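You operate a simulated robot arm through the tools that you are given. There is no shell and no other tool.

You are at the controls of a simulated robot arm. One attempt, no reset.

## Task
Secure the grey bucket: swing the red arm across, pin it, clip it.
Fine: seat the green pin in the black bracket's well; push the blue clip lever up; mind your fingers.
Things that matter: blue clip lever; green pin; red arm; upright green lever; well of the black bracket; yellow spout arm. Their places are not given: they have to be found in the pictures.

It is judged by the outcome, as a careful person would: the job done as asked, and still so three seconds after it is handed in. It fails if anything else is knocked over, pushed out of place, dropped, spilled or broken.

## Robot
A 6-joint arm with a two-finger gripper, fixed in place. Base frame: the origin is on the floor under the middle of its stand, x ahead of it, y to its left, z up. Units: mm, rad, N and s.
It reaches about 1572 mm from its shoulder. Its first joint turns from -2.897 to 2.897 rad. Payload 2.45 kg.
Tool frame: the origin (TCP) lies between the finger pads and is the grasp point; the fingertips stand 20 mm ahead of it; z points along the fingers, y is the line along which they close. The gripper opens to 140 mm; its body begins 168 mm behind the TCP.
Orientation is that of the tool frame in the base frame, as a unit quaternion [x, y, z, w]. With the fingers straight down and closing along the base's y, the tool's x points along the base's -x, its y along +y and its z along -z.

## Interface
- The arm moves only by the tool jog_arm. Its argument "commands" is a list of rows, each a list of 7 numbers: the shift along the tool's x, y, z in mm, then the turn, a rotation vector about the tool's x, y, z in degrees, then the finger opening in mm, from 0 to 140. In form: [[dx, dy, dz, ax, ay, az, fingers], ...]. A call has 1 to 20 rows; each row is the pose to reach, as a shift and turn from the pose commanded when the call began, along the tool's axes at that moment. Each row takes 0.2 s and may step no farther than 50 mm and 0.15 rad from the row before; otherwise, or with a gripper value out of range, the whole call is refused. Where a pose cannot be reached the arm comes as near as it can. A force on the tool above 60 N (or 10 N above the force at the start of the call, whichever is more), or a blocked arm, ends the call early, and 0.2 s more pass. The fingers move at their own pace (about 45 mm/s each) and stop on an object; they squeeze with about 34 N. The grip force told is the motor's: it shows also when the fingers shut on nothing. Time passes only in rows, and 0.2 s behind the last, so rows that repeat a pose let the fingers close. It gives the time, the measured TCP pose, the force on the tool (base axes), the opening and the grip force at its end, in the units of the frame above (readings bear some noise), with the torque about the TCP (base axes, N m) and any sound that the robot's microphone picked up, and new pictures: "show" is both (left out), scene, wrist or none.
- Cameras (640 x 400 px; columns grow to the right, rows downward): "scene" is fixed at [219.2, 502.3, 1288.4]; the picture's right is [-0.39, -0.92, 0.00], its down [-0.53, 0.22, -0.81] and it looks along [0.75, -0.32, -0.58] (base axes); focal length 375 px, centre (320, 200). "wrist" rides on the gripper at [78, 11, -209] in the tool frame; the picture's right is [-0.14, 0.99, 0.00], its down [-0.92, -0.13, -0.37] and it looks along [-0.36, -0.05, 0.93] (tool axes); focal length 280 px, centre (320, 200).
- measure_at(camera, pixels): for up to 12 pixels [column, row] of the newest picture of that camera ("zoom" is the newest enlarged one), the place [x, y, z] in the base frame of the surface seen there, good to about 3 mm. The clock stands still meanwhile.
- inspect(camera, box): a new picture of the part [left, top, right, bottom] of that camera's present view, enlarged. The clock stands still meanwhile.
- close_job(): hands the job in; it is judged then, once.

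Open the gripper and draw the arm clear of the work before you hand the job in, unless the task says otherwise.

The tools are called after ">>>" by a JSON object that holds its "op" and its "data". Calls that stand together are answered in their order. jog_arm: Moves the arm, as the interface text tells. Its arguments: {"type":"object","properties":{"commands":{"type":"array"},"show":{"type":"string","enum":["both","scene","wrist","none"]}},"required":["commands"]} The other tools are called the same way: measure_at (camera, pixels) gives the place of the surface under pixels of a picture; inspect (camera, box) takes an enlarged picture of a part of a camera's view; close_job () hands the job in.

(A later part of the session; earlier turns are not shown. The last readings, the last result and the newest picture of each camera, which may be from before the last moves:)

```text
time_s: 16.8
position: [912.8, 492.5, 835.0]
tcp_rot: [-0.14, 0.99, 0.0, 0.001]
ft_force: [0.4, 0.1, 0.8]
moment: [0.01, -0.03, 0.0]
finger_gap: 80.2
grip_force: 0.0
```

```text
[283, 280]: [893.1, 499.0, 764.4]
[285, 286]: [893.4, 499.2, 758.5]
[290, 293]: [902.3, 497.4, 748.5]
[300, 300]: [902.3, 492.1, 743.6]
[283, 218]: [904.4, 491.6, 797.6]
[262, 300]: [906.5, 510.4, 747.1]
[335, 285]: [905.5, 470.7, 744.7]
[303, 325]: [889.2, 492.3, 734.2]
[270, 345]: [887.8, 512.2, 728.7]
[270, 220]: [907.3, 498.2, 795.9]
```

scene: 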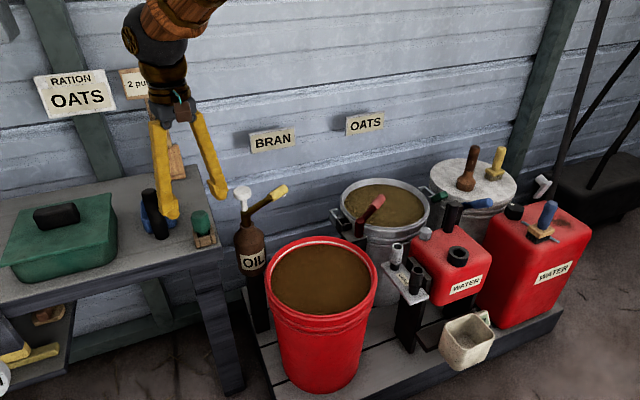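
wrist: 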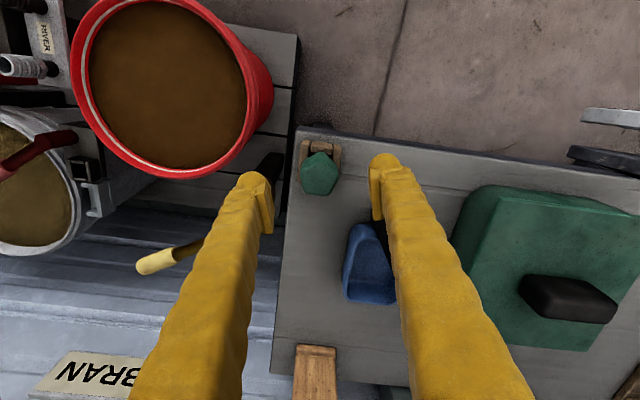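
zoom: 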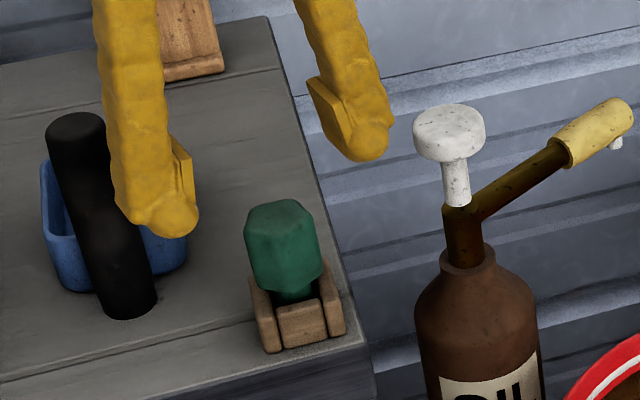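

Head spans z≈757–796 and the neck is ~18 mm. I descend so the tips stop at ~757, above the rack's 747 rim.

>>> {"op": "jog_arm", "data": {"commands": [[2, -0.6, 15, 0, 0, 0, 80], [2, -0.6, 30, 0, 0, 0, 70], [2, -0.6, 45, 0, 0, 0, 60], [2, -0.6, 57, 0, 0, 0, 56], [2, -0.6, 57, 0, 0, 0, 52]]}}

>>> {"op": "inspect", "data": {"camera": "wrist", "box": [250, 120, 390, 240]}}

>>> {"op": "inspect", "data": {"camera": "scene", "box": [150, 180, 250, 260]}}

```text
time_s: 18.0
position: [908.4, 492.0, 774.3]
tcp_rot: [-0.139, 0.99, -0.001, 0.0]
ft_force: [-0.4, -0.6, 0.0]
moment: [0.02, -0.01, 0.02]
finger_gap: 51.9
grip_force: 0.1
```

scene: 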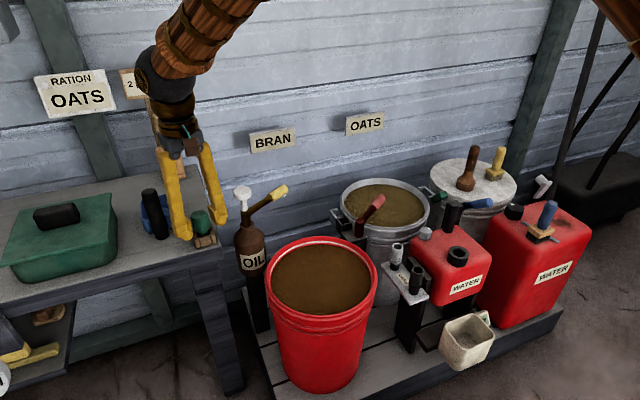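
wrist: 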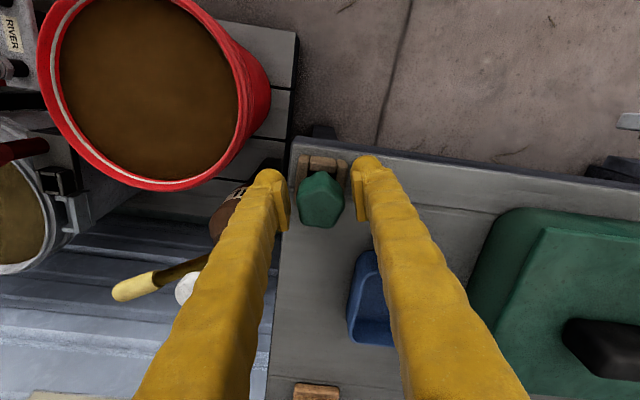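

```text
3.33 times, centred on (320, 180) of wrist
```

zoom: 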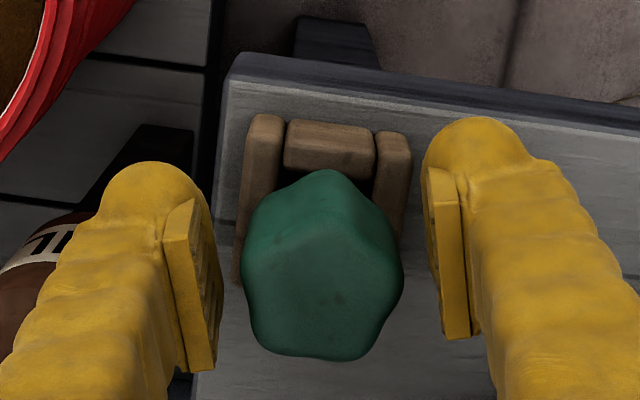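

```text
5.00 times, centred on (200, 220) of scene
```

zoom: 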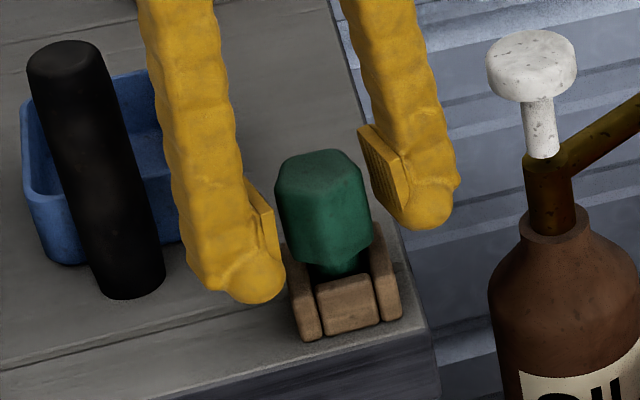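

The head is centred between the pads in both views. Closing on it now.

>>> {"op": "jog_arm", "data": {"commands": [[0, 0, 0, 0, 0, 0, 40], [0, 0, 0, 0, 0, 0, 30], [0, 0, 0, 0, 0, 0, 20], [0, 0, 0, 0, 0, 0, 10], [0, 0, 0, 0, 0, 0, 10]]}}

>>> {"op": "inspect", "data": {"camera": "wrist", "box": [250, 120, 390, 240]}}

```text
time_s: 19.2
position: [909.0, 491.4, 776.4]
tcp_rot: [-0.139, 0.99, 0.0, 0.0]
ft_force: [-0.8, 0.6, 0.1]
moment: [-0.01, 0.02, 0.01]
finger_gap: 36.1
grip_force: 34.3
```

scene: 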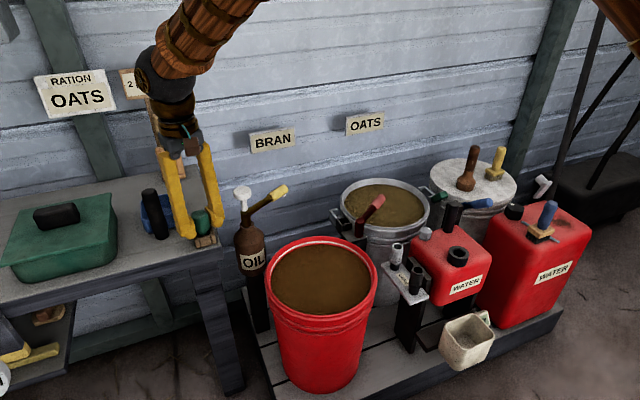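
wrist: 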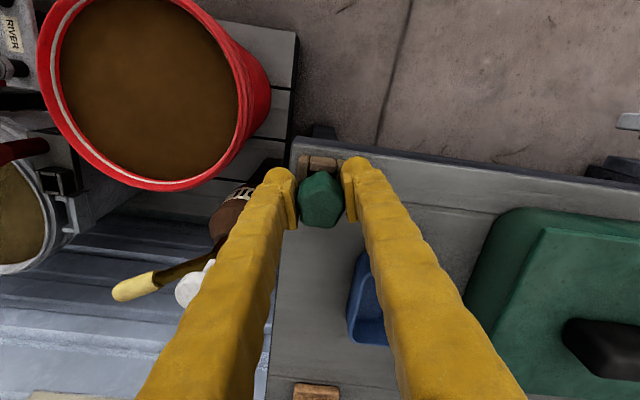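

```text
3.33 times, centred on (320, 180) of wrist
```

zoom: 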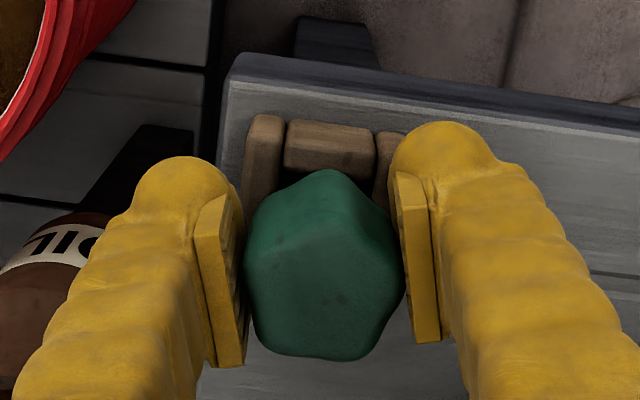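

Gripped at 36 mm with 34 N. Lifting straight up slowly out of the rack.

>>> {"op": "jog_arm", "data": {"commands": [[0, 0, -8, 0, 0, 0, 10], [0, 0, -18, 0, 0, 0, 10], [0, 0, -30, 0, 0, 0, 10], [0, 0, -45, 0, 0, 0, 10], [0, 0, -65, 0, 0, 0, 10], [0, 0, -85, 0, 0, 0, 10], [0, 0, -100, 0, 0, 0, 10]]}}

>>> {"op": "inspect", "data": {"camera": "scene", "box": [150, 140, 270, 260]}}

>>> {"op": "inspect", "data": {"camera": "wrist", "box": [250, 120, 390, 240]}}

```text
time_s: 20.8
position: [907.1, 492.7, 877.7]
tcp_rot: [-0.139, 0.99, -0.001, 0.0]
ft_force: [-0.4, -0.7, -0.7]
moment: [0.03, 0.07, -0.01]
finger_gap: 35.9
grip_force: 33.8
```

scene: 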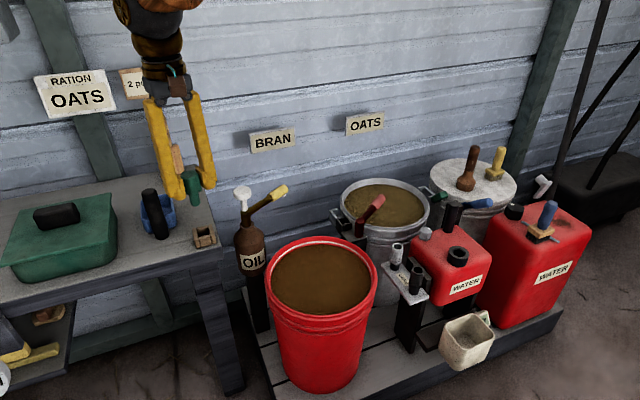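
wrist: 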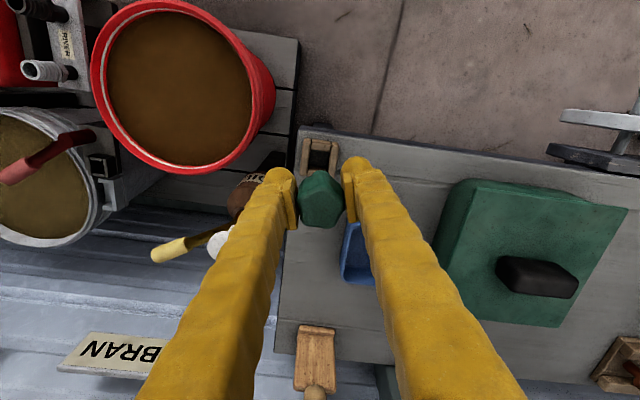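

```text
3.33 times, centred on (210, 200) of scene
```

zoom: 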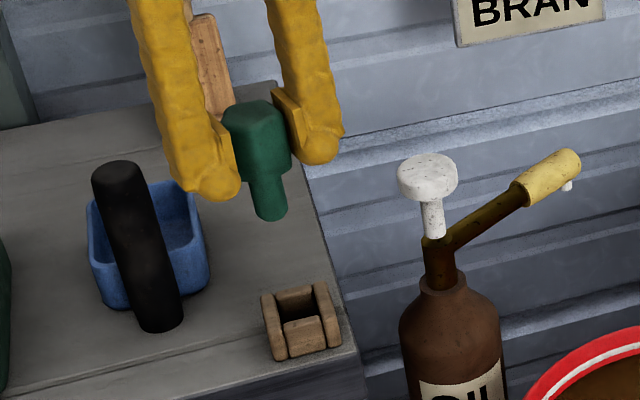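

```text
3.33 times, centred on (320, 180) of wrist
```

zoom: 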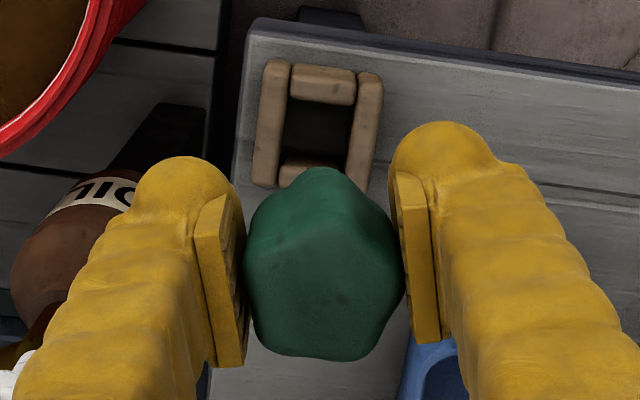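

The pin came out clean: round shaft about 18 mm. I measure its shaft and the empty rack to learn the pin axis relative to the gripper.

>>> {"op": "inspect", "data": {"camera": "scene", "box": [170, 160, 220, 220]}}

>>> {"op": "measure_at", "data": {"camera": "scene", "pixels": [[193, 195], [193, 197], [194, 198], [194, 200], [194, 202], [195, 203], [191, 198], [197, 198], [192, 203], [198, 203], [195, 206], [193, 180]]}}

>>> {"op": "measure_at", "data": {"camera": "wrist", "pixels": [[304, 158], [319, 145], [335, 158], [312, 173], [320, 155], [319, 160], [322, 205], [318, 205], [322, 210], [318, 210], [312, 210], [330, 205]]}}

```text
6.67 times, centred on (195, 190) of scene
```

zoom: 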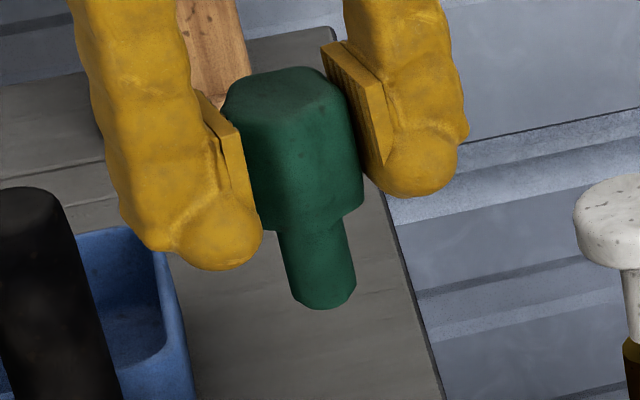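

```text
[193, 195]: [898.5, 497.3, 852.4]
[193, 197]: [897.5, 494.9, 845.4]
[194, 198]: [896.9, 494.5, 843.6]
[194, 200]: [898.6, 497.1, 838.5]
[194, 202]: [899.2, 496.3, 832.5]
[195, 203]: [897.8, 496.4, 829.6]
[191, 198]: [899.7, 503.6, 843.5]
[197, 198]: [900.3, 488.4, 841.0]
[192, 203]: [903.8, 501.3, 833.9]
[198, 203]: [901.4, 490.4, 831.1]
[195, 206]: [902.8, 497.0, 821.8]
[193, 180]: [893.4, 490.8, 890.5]
```

```text
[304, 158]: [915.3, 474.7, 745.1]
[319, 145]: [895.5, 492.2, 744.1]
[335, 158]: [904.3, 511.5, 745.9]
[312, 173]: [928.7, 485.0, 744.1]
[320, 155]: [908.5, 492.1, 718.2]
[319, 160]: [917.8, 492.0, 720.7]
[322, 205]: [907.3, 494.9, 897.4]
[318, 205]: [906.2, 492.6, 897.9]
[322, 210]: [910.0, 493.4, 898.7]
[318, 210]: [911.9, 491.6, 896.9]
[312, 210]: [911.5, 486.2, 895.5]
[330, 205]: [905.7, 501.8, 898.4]
```

Pin axis lies within a few mm of the TCP, bottom ≈56 mm below it. I carry it high across to above the well, then part-way down.

>>> {"op": "jog_arm", "data": {"commands": [[0, -30, 0, 0, 0, 0, 10], [0, -70, 0, 0, 0, 0, 10], [0, -112, 0, 0, 0, 0, 10], [0, -155, 0, 0, 0, 0, 10], [0, -198, 0, 0, 0, 0, 10], [0, -241, 0, 0, 0, 0, 10], [0, -284, 0, 0, 0, 0, 10], [0, -327, 0, 0, 0, 0, 10], [0, -370, 0, 0, 0, 0, 10], [0, -405, 0, 0, 0, 0, 10], [0, -431, 0, 0, 0, 0, 10], [0, -431, 40, 0, 0, 0, 10], [0, -431, 80, 0, 0, 0, 10], [0, -431, 120, 0, 0, 0, 10], [0, -431, 150, 0, 0, 0, 10], [0, -431, 150, 0, 0, 0, 10]]}}

>>> {"op": "inspect", "data": {"camera": "scene", "box": [310, 150, 410, 250]}}

>>> {"op": "inspect", "data": {"camera": "wrist", "box": [250, 100, 390, 240]}}

```text
time_s: 24.2
position: [1026.9, 77.8, 724.6]
tcp_rot: [-0.139, 0.99, -0.001, -0.001]
ft_force: [0.1, -0.2, 0.0]
moment: [-0.02, 0.0, 0.0]
finger_gap: 36.0
grip_force: 34.0
```

scene: 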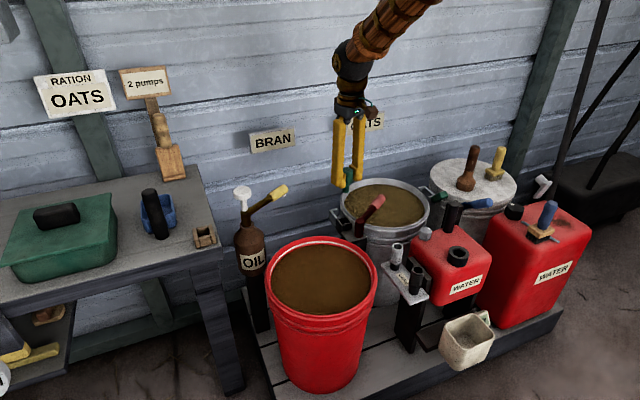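
wrist: 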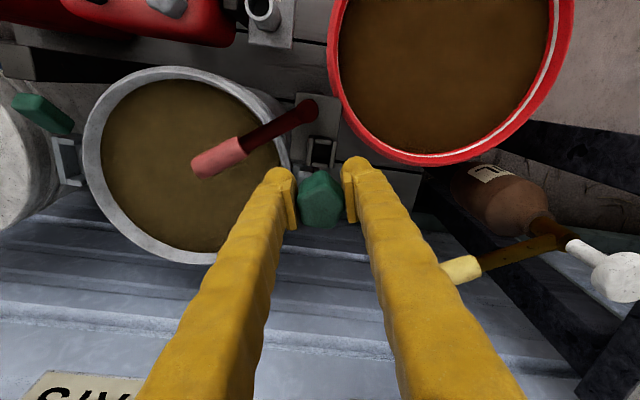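

```text
4.00 times, centred on (360, 200) of scene
```

zoom: 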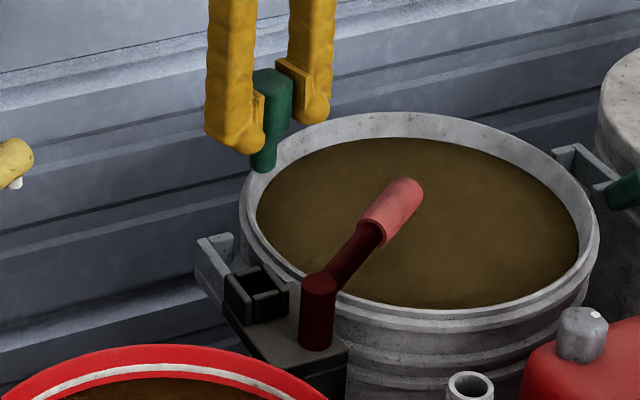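

```text
2.86 times, centred on (320, 170) of wrist
```

zoom: 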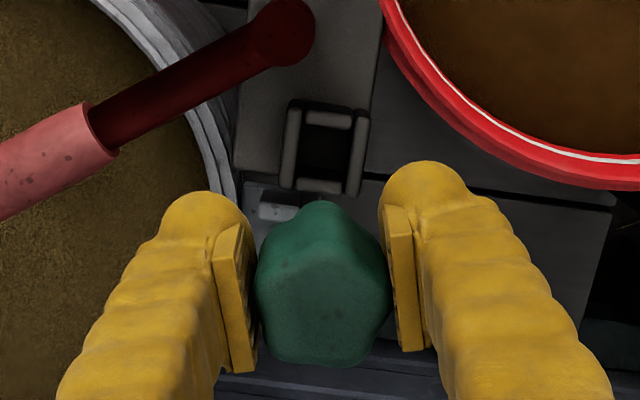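

The well's centre sits near wrist (321.7,153), within ~2 mm of the gripper line. I lower until the pin's end is just above the rim and check alignment again.

>>> {"op": "jog_arm", "data": {"commands": [[0, 1.5, 30, 0, 0, 0, 10], [0, 1.5, 60, 0, 0, 0, 10], [0, 1.5, 80, 0, 0, 0, 10], [0, 1.5, 90, 0, 0, 0, 10], [0, 1.5, 90, 0, 0, 0, 10]]}}

>>> {"op": "inspect", "data": {"camera": "scene", "box": [320, 180, 370, 240]}}

>>> {"op": "inspect", "data": {"camera": "wrist", "box": [270, 120, 370, 240]}}

```text
time_s: 25.4
position: [1026.0, 79.0, 634.7]
tcp_rot: [-0.139, 0.99, -0.001, 0.0]
ft_force: [0.0, 0.4, -0.9]
moment: [-0.01, 0.01, -0.02]
finger_gap: 35.6
grip_force: 34.0
```

scene: 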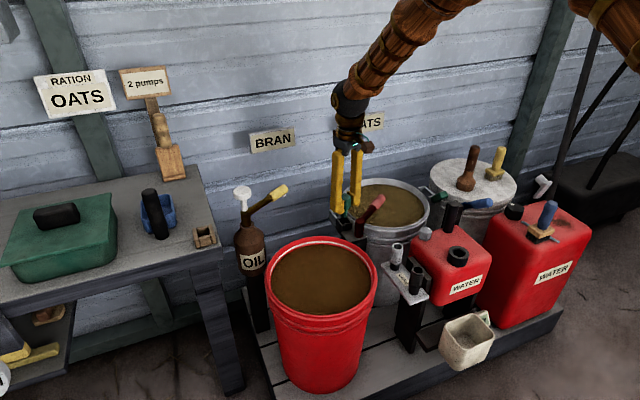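
wrist: 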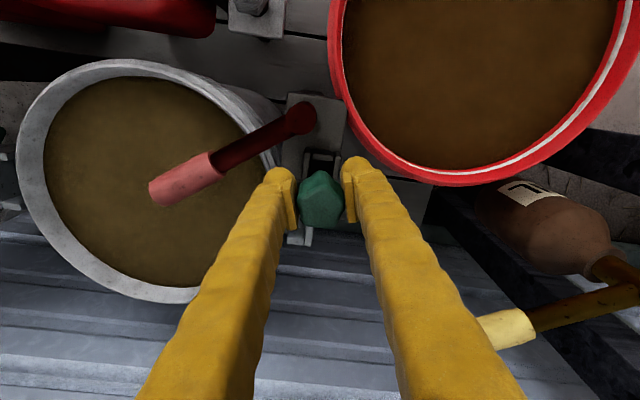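

```text
6.67 times, centred on (345, 210) of scene
```

zoom: 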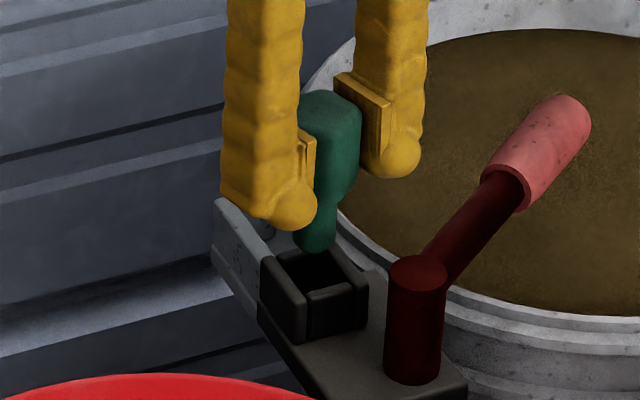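

```text
3.33 times, centred on (320, 180) of wrist
```

zoom: 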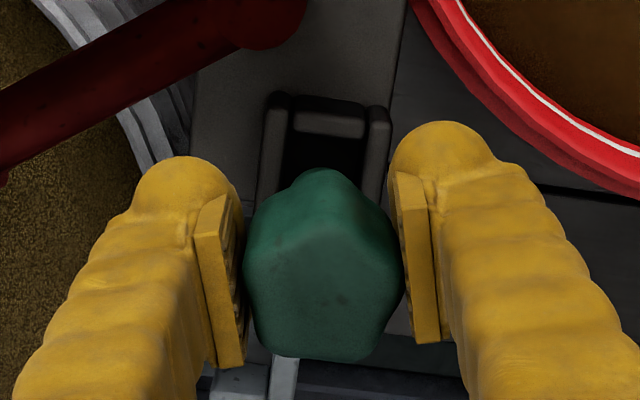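

Scene zoom shows the pin's end (314,245) directly above the opening (315,273). I take several measurements of shaft and well walls from the same picture to check the depth alignment.

>>> {"op": "inspect", "data": {"camera": "scene", "box": [332, 205, 357, 235]}}

>>> {"op": "measure_at", "data": {"camera": "zoom", "pixels": [[300, 120], [310, 120], [320, 120], [290, 140], [300, 140], [310, 140], [320, 140], [300, 160], [310, 160], [280, 130], [330, 130], [305, 150]]}}

```text
13.33 times, centred on (344, 220) of scene
```

zoom: 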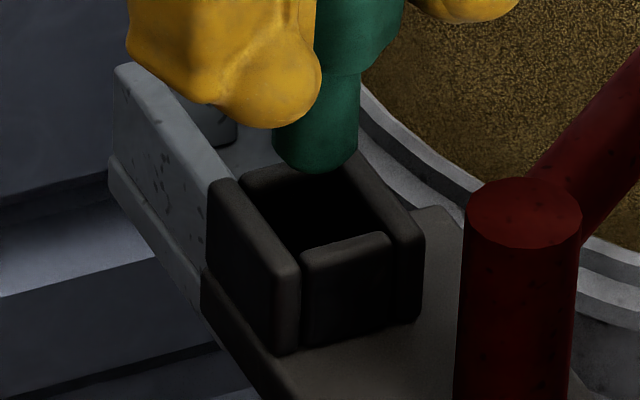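

```text
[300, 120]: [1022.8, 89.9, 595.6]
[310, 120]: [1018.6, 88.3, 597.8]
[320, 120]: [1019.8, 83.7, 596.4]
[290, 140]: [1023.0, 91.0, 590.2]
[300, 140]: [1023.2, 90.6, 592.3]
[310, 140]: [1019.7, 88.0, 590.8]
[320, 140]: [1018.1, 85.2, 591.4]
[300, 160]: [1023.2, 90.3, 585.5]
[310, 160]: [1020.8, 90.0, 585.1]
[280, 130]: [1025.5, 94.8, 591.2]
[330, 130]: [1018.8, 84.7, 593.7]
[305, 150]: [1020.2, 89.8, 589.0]
```

Measuring the wall tops in the same zoom for a like-for-like comparison with the shaft axis (≈1028.8, 83).

>>> {"op": "measure_at", "data": {"camera": "zoom", "pixels": [[250, 225], [235, 200], [270, 250], [260, 178], [345, 245], [320, 250], [375, 240], [390, 205], [400, 220], [370, 180], [378, 190], [250, 182]]}}

```text
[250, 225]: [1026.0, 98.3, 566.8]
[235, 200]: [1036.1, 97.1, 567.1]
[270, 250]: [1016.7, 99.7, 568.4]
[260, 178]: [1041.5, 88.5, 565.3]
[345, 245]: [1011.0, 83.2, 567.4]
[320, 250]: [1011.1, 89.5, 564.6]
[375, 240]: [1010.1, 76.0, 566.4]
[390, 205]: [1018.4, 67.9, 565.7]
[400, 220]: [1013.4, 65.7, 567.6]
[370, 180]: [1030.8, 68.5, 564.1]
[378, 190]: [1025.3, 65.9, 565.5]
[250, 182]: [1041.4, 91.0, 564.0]
```

Pin axis and well centre agree to about 1 mm. I lower 18 mm slowly so the end just enters, and check the force.

>>> {"op": "jog_arm", "data": {"commands": [[0, 0, 5, 0, 0, 0, 10], [0, 0, 10, 0, 0, 0, 10], [0, 0, 14, 0, 0, 0, 10], [0, 0, 18, 0, 0, 0, 10], [0, 0, 18, 0, 0, 0, 10]]}}

>>> {"op": "inspect", "data": {"camera": "scene", "box": [325, 190, 365, 240]}}

```text
time_s: 26.6
position: [1028.3, 77.7, 618.5]
tcp_rot: [-0.139, 0.99, 0.0, 0.0]
ft_force: [-11.6, -1.0, 19.3]
moment: [-0.1, 0.39, 0.0]
finger_gap: 36.1
grip_force: 33.7
```

scene: 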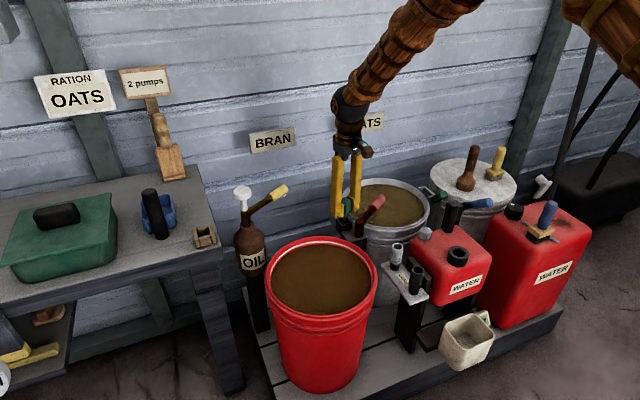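
wrist: 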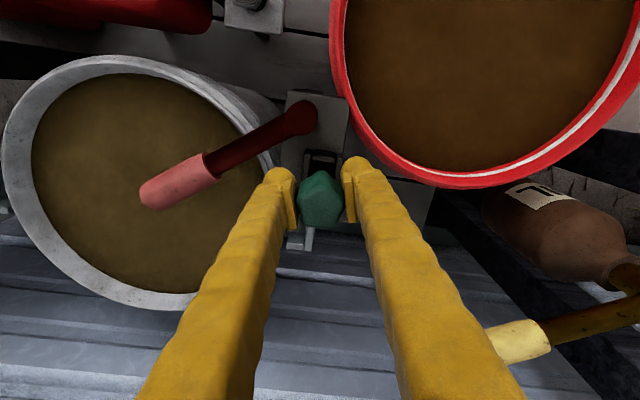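

```text
8.00 times, centred on (345, 215) of scene
```

zoom: 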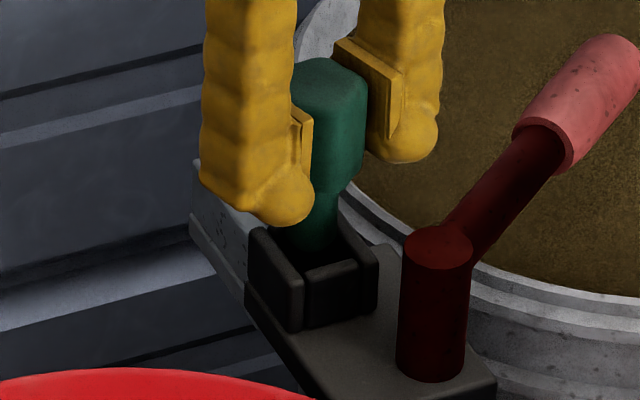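

A force of −11.6 N in x and +19 N up shows the pin's end catching the far (+x) wall. I raise, shift 4 mm toward −x, and try again gently.

>>> {"op": "jog_arm", "data": {"commands": [[0, 0, -6, 0, 0, 0, 10], [2, 0.6, -8, 0, 0, 0, 10], [3.8, 1.1, -8, 0, 0, 0, 10], [3.8, 1.1, -3, 0, 0, 0, 10], [3.8, 1.1, 0, 0, 0, 0, 10], [3.8, 1.1, 0, 0, 0, 0, 10]]}}

>>> {"op": "inspect", "data": {"camera": "scene", "box": [325, 190, 365, 240]}}

```text
time_s: 28.0
position: [1024.0, 78.9, 620.2]
tcp_rot: [-0.139, 0.99, 0.0, -0.001]
ft_force: [-0.5, 0.0, -1.5]
moment: [-0.03, -0.04, -0.03]
finger_gap: 35.7
grip_force: 33.9
```

scene: 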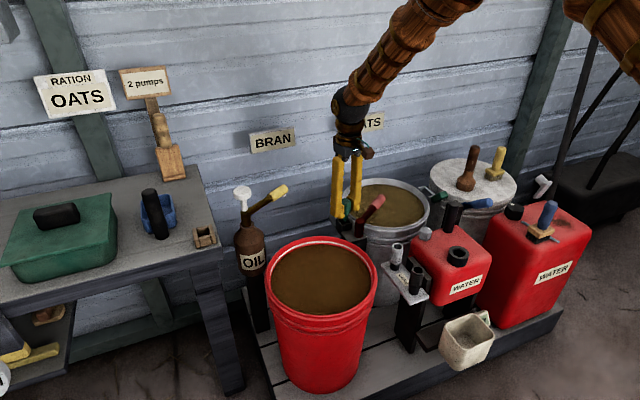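
wrist: 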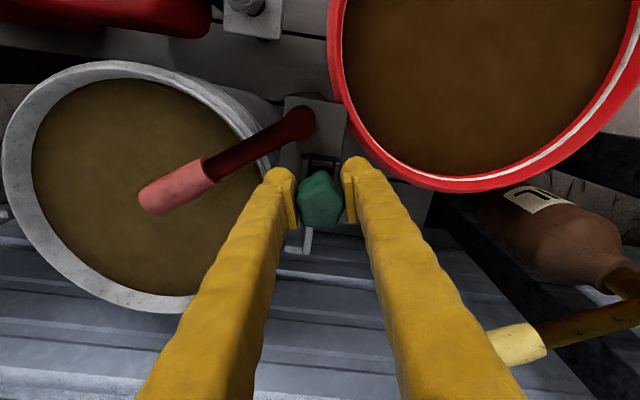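

```text
8.00 times, centred on (345, 215) of scene
```

zoom: 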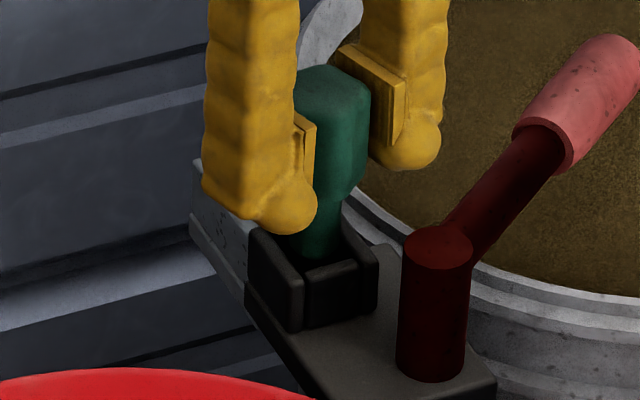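

No contact force now and the pin's end is inside the rim. Lowering further in small steps.

>>> {"op": "jog_arm", "data": {"commands": [[0, 0, 4, 0, 0, 0, 10], [0, 0, 8, 0, 0, 0, 10], [0, 0, 11, 0, 0, 0, 10], [0, 0, 11, 0, 0, 0, 10]]}}

>>> {"op": "inspect", "data": {"camera": "scene", "box": [325, 190, 365, 240]}}

```text
time_s: 29.0
position: [1025.0, 79.0, 605.7]
tcp_rot: [-0.14, 0.99, 0.001, 0.0]
ft_force: [-0.4, -0.3, 0.1]
moment: [0.0, -0.02, -0.01]
finger_gap: 35.8
grip_force: 33.7
```

scene: 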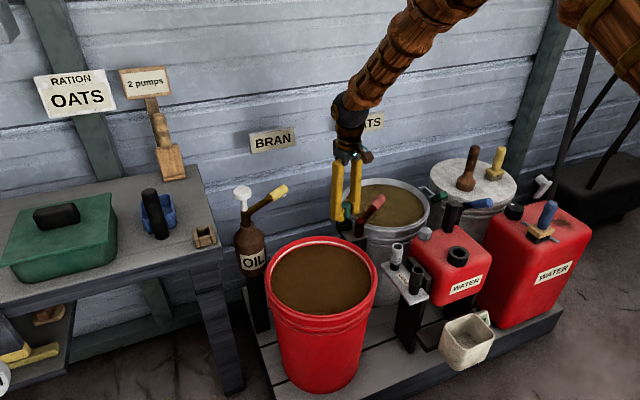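
wrist: 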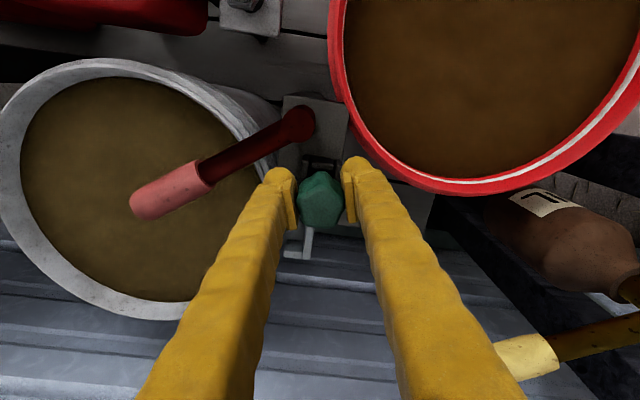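

```text
8.00 times, centred on (345, 215) of scene
```

zoom: 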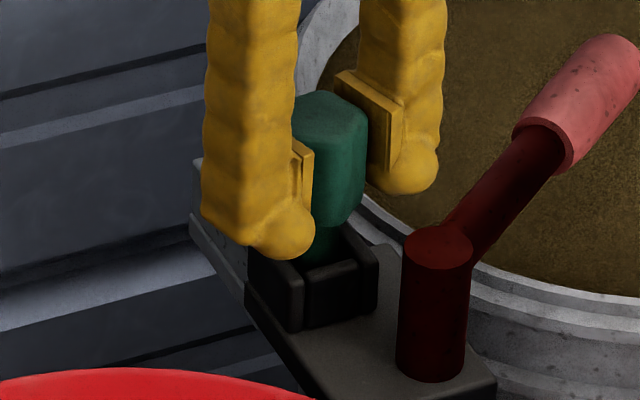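

Free of contact with the shaft ~16 mm deep. I lower the last ~11 mm in small steps until it reaches the floor.

>>> {"op": "jog_arm", "data": {"commands": [[0, 0, 3, 0, 0, 0, 10], [0, 0, 6, 0, 0, 0, 10], [0, 0, 9, 0, 0, 0, 10], [0, 0, 10.5, 0, 0, 0, 10], [0, 0, 10.5, 0, 0, 0, 10]]}}

>>> {"op": "inspect", "data": {"camera": "scene", "box": [325, 190, 365, 240]}}

```text
time_s: 30.2
position: [1025.5, 79.5, 597.4]
tcp_rot: [-0.139, 0.99, 0.0, 0.0]
ft_force: [0.9, 0.7, -1.3]
moment: [0.01, 0.04, 0.03]
finger_gap: 35.8
grip_force: 33.9
```

scene: 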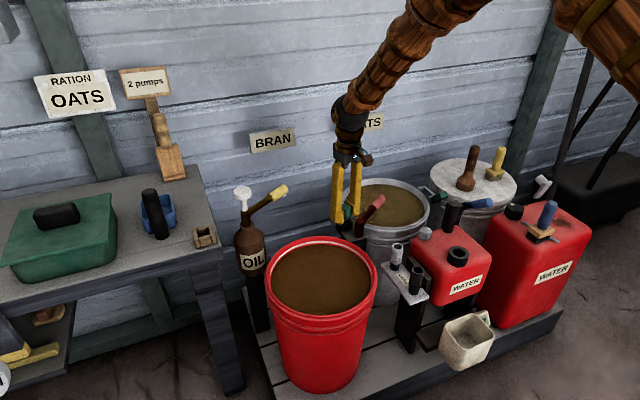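
wrist: 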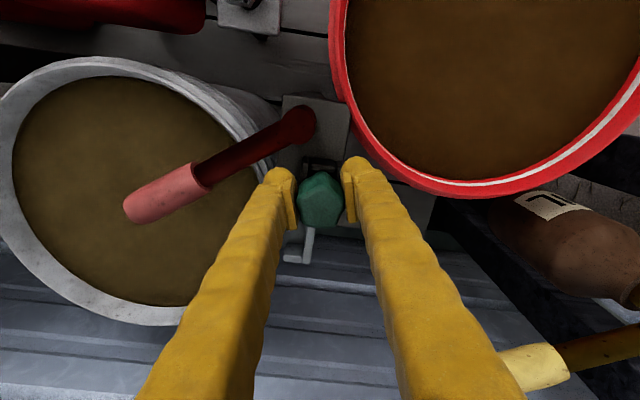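

```text
8.00 times, centred on (345, 215) of scene
```

zoom: 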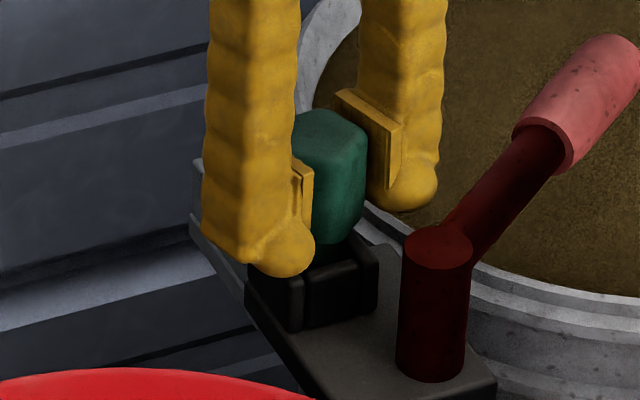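

Still no floor contact; fingertips are ~10 mm above the rim. I ease down up to 4 mm more to feel the floor.

>>> {"op": "jog_arm", "data": {"commands": [[0, 0, 1.5, 0, 0, 0, 10], [0, 0, 3, 0, 0, 0, 10], [0, 0, 4, 0, 0, 0, 10], [0, 0, 4, 0, 0, 0, 10]], "show": "wrist"}}

>>> {"op": "inspect", "data": {"camera": "scene", "box": [325, 190, 365, 240]}}

```text
time_s: 31.2
position: [1023.6, 80.0, 595.5]
tcp_rot: [-0.139, 0.99, 0.001, 0.001]
ft_force: [-4.6, -2.2, 19.0]
moment: [-0.13, 0.15, -0.04]
finger_gap: 35.7
grip_force: 34.1
```

wrist: 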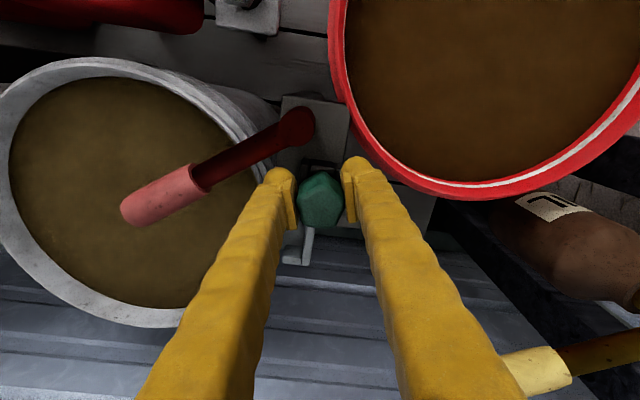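

```text
8.00 times, centred on (345, 215) of scene
```

zoom: 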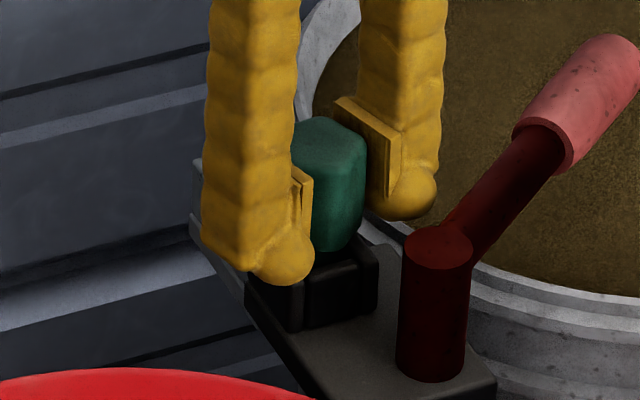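

19 N upward means the pin is on the well's floor. I ease the pressure and open the fingers to release it.

>>> {"op": "jog_arm", "data": {"commands": [[0, 0, -1.5, 0, 0, 0, 30], [0, 0, -2, 0, 0, 0, 38], [0, 0, -2, 0, 0, 0, 46], [0, 0, -2, 0, 0, 0, 54], [0, 0, -2, 0, 0, 0, 60], [0, 0, -2, 0, 0, 0, 60]]}}

>>> {"op": "inspect", "data": {"camera": "scene", "box": [325, 190, 365, 240]}}

>>> {"op": "inspect", "data": {"camera": "wrist", "box": [260, 120, 380, 240]}}

```text
time_s: 32.6
position: [1023.0, 79.2, 594.2]
tcp_rot: [-0.14, 0.99, 0.0, 0.0]
ft_force: [0.5, -0.5, -0.7]
moment: [-0.04, -0.01, 0.0]
finger_gap: 60.1
grip_force: 0.0
```

scene: 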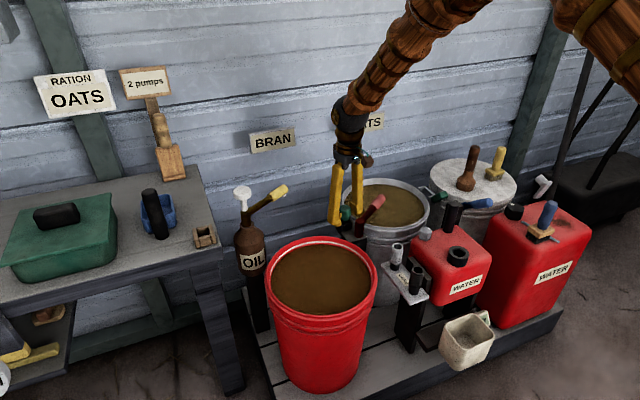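
wrist: 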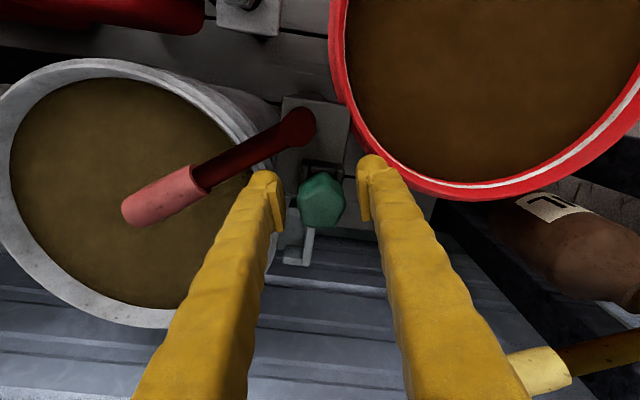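

```text
8.00 times, centred on (345, 215) of scene
```

zoom: 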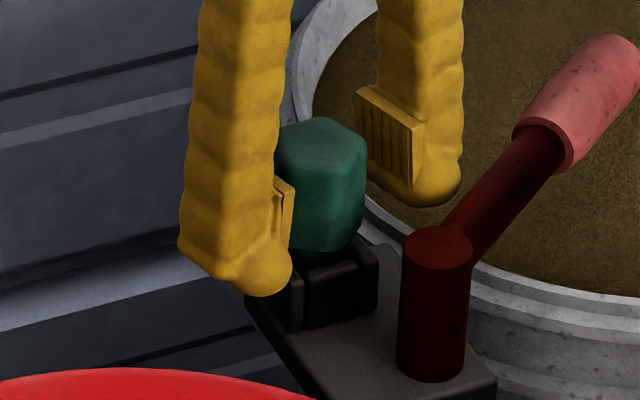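

```text
3.33 times, centred on (320, 180) of wrist
```

zoom: 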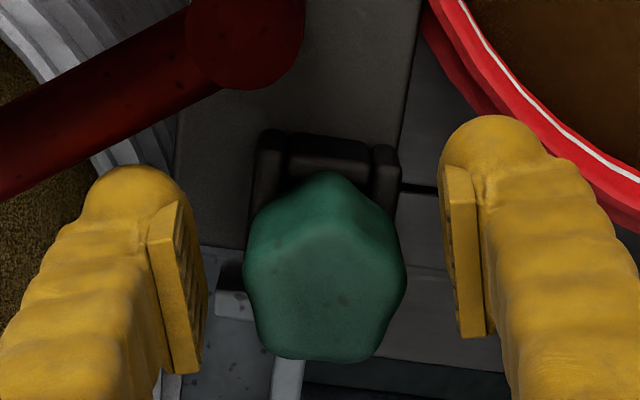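

The pin stands in the well and the pads are clear of it. I rise straight up and then check it.

>>> {"op": "jog_arm", "data": {"commands": [[0, 0, -20, 0, 0, 0, 64], [0, 0, -50, 0, 0, 0, 70], [0, 0, -90, 0, 0, 0, 80], [0, 0, -130, 0, 0, 0, 90], [0, 0, -170, 0, 0, 0, 90]]}}

>>> {"op": "inspect", "data": {"camera": "scene", "box": [320, 180, 380, 250]}}

>>> {"op": "inspect", "data": {"camera": "wrist", "box": [260, 90, 380, 210]}}

```text
time_s: 33.8
position: [1022.3, 80.5, 763.5]
tcp_rot: [-0.139, 0.99, 0.0, -0.001]
ft_force: [-0.2, -0.4, -0.4]
moment: [0.03, 0.01, 0.0]
finger_gap: 90.0
grip_force: 0.2
```

scene: 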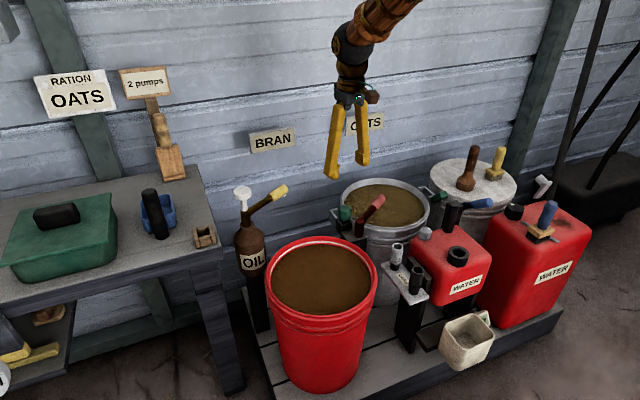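
wrist: 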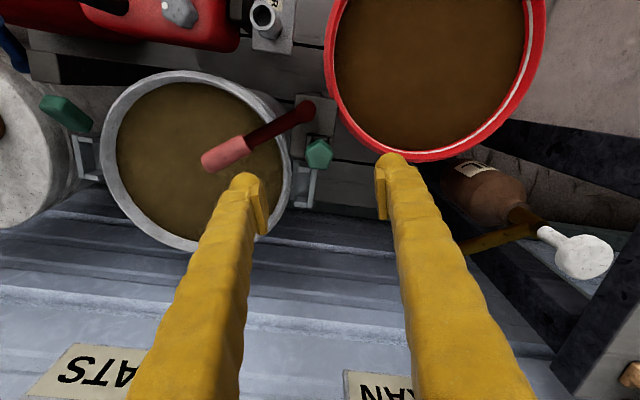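

```text
5.71 times, centred on (350, 215) of scene
```

zoom: 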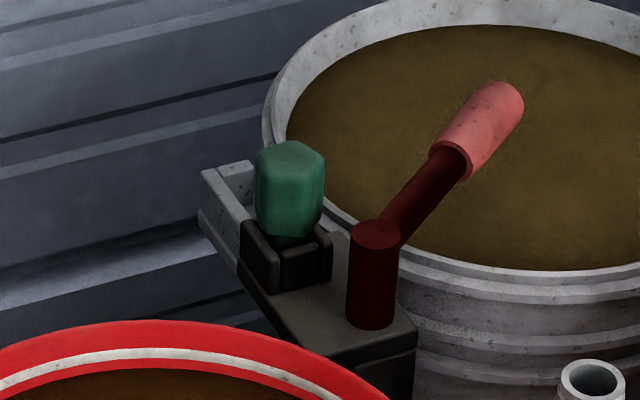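

```text
3.33 times, centred on (320, 150) of wrist
```

zoom: 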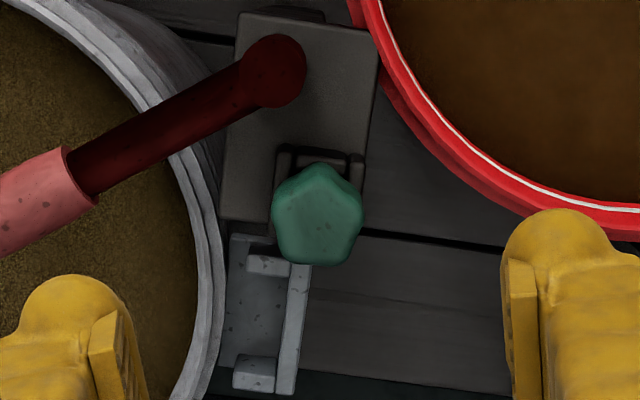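

The pin is seated upright in the well and the red arm is unmoved. Next, the blue clip lever: zooming the scene and measuring it.

>>> {"op": "inspect", "data": {"camera": "scene", "box": [430, 180, 500, 240]}}

>>> {"op": "measure_at", "data": {"camera": "zoom", "pixels": [[400, 200], [440, 195], [510, 185], [540, 175], [345, 210], [370, 200], [300, 170], [250, 180], [290, 250], [340, 180], [345, 230], [200, 250]]}}

```text
6.67 times, centred on (465, 210) of scene
```

zoom: 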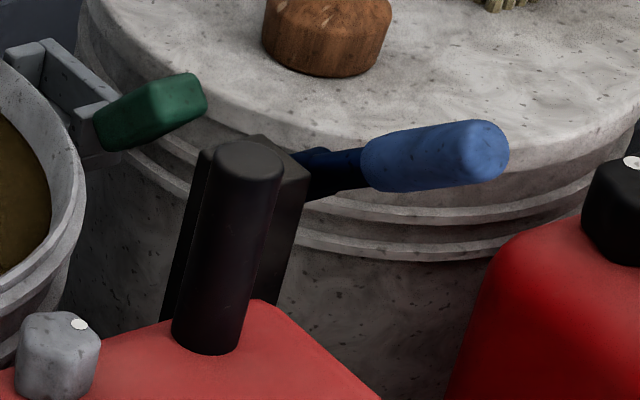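

```text
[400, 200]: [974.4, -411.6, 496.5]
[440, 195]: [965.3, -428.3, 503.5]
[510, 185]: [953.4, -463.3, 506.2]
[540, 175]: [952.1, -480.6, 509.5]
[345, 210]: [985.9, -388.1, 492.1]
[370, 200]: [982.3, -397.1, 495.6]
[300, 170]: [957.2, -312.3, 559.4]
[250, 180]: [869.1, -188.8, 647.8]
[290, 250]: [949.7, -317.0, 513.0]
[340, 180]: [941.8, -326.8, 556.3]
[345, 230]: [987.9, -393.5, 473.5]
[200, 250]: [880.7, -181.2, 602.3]
```

I measure along the blue lever itself (zoom (320,165)→(500,150)), the black post top and the green lever.

>>> {"op": "measure_at", "data": {"camera": "zoom", "pixels": [[315, 160], [330, 165], [350, 165], [375, 160], [410, 155], [450, 150], [480, 145], [500, 150], [290, 150], [265, 140], [150, 115], [190, 95]]}}

>>> {"op": "measure_at", "data": {"camera": "zoom", "pixels": [[120, 140], [200, 85], [110, 120], [300, 200], [190, 200], [330, 185], [320, 150], [240, 150], [215, 340], [60, 330], [300, 320], [50, 370]]}}

>>> {"op": "inspect", "data": {"camera": "wrist", "box": [0, 60, 130, 170]}}

```text
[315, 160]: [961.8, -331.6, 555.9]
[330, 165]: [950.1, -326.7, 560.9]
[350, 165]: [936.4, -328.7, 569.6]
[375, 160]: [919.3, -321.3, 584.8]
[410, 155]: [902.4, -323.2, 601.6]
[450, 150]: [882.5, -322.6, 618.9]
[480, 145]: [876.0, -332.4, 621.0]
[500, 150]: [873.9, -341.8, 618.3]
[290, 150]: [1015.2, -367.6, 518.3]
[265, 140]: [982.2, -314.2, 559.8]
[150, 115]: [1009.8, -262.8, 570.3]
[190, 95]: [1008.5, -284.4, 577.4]
```

```text
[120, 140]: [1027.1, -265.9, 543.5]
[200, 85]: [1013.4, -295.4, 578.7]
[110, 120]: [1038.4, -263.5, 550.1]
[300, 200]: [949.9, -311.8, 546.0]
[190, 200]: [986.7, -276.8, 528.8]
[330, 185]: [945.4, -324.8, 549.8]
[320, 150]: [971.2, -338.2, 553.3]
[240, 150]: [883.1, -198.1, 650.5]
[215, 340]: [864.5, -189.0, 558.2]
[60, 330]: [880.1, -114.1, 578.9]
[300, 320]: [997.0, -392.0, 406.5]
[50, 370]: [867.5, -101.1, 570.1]
```

```text
3.64 times, centred on (65, 115) of wrist
```

zoom: 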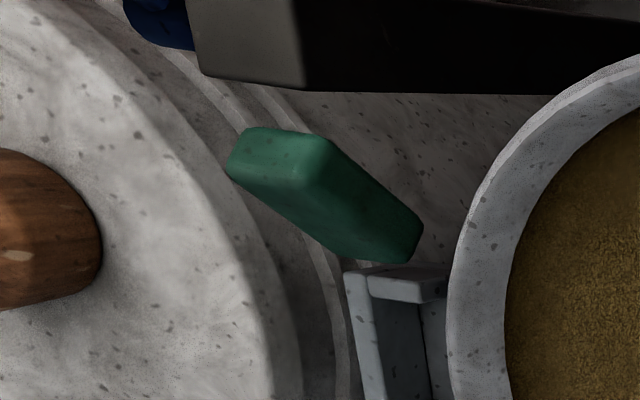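

The blue lever pivots near (965,-330,553) on the black post's side and points toward the robot and up at ~36°, tip near (872,-335,620). I move over it for a closer look before planning the push.

>>> {"op": "jog_arm", "data": {"commands": [[25, -34, 0, 0, 0, 1.6, 90], [50, -69, 0, 0, 0, 3.2, 90], [75, -103, 0, 0, 0, 4.8, 90], [100, -137, 0, 0, 0, 6.4, 90], [125, -172, 0, 0, 0, 8, 90], [149, -206, 0, 0, 0, 9.6, 90], [174, -240, 0, 0, 0, 11.2, 90], [199, -275, 0, 0, 0, 12.8, 90], [224, -309, 0, 0, 0, 14.4, 90], [249, -343.5, 5, 0, 0, 16, 90], [249, -343.5, 5, 0, 0, 16, 90]]}}

>>> {"op": "inspect", "data": {"camera": "wrist", "box": [240, 100, 400, 260]}}

```text
time_s: 36.2
position: [879.1, -316.6, 758.5]
tcp_rot: [0.0, 1.0, 0.0, 0.0]
ft_force: [0.4, 0.0, -0.3]
moment: [-0.01, 0.03, -0.04]
finger_gap: 89.9
grip_force: 0.1
```

scene: 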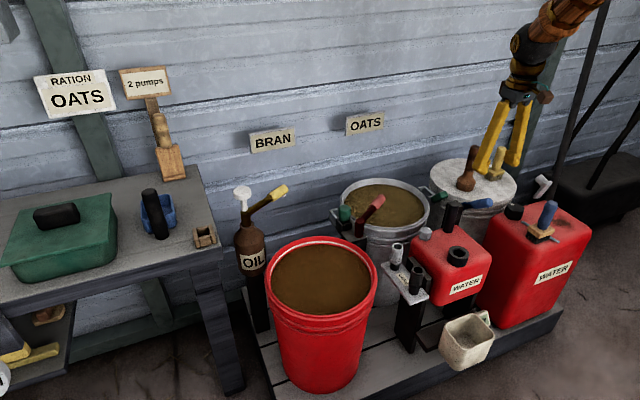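
wrist: 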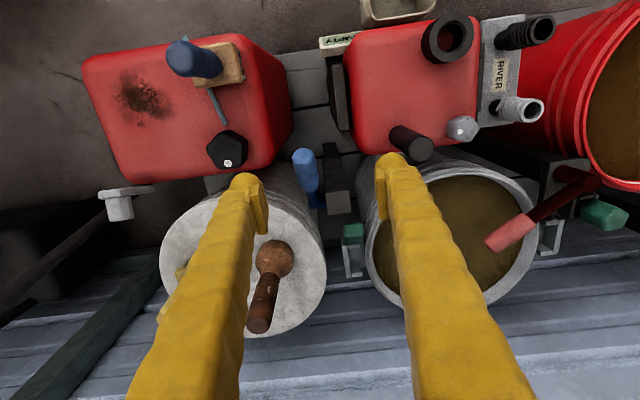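

```text
2.50 times, centred on (320, 180) of wrist
```

zoom: 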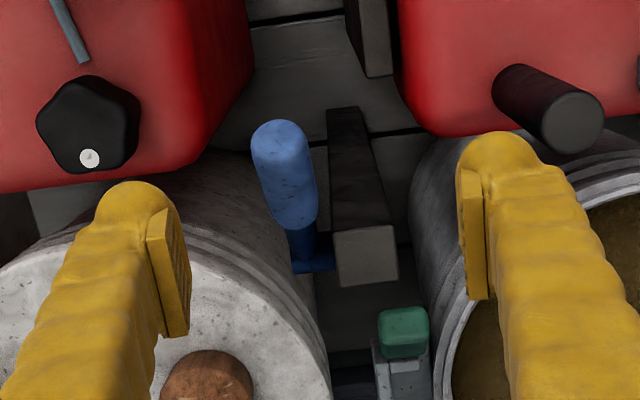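

Now it's clear: the blue lever hangs off a stub on the post's −y side at zoom (308,262), and the green upright lever is separate, behind it. I measure the lever precisely here.

>>> {"op": "measure_at", "data": {"camera": "zoom", "pixels": [[280, 130], [282, 150], [287, 180], [295, 210], [302, 240], [305, 260], [325, 262], [366, 255], [255, 140], [308, 140], [268, 190], [316, 190]]}}

>>> {"op": "measure_at", "data": {"camera": "zoom", "pixels": [[405, 320], [405, 345], [90, 120], [200, 100], [575, 120], [530, 90], [215, 375], [360, 50], [250, 180], [340, 285], [395, 280], [300, 300]]}}

```text
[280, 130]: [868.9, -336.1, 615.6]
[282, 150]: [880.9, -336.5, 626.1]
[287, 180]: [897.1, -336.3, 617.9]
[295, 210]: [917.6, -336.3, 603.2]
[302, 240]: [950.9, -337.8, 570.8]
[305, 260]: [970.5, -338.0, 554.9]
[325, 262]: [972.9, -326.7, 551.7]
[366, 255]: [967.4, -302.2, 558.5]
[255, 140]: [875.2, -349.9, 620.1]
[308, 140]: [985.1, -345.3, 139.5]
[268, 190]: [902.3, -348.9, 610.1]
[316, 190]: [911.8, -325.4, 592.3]
```

```text
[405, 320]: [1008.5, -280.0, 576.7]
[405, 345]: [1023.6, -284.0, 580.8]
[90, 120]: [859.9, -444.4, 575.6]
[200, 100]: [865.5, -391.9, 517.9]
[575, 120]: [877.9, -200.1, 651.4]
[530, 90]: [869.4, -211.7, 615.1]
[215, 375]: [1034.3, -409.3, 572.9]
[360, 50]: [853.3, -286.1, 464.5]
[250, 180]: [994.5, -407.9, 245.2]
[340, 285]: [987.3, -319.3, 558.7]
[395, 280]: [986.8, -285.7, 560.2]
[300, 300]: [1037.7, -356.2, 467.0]
```

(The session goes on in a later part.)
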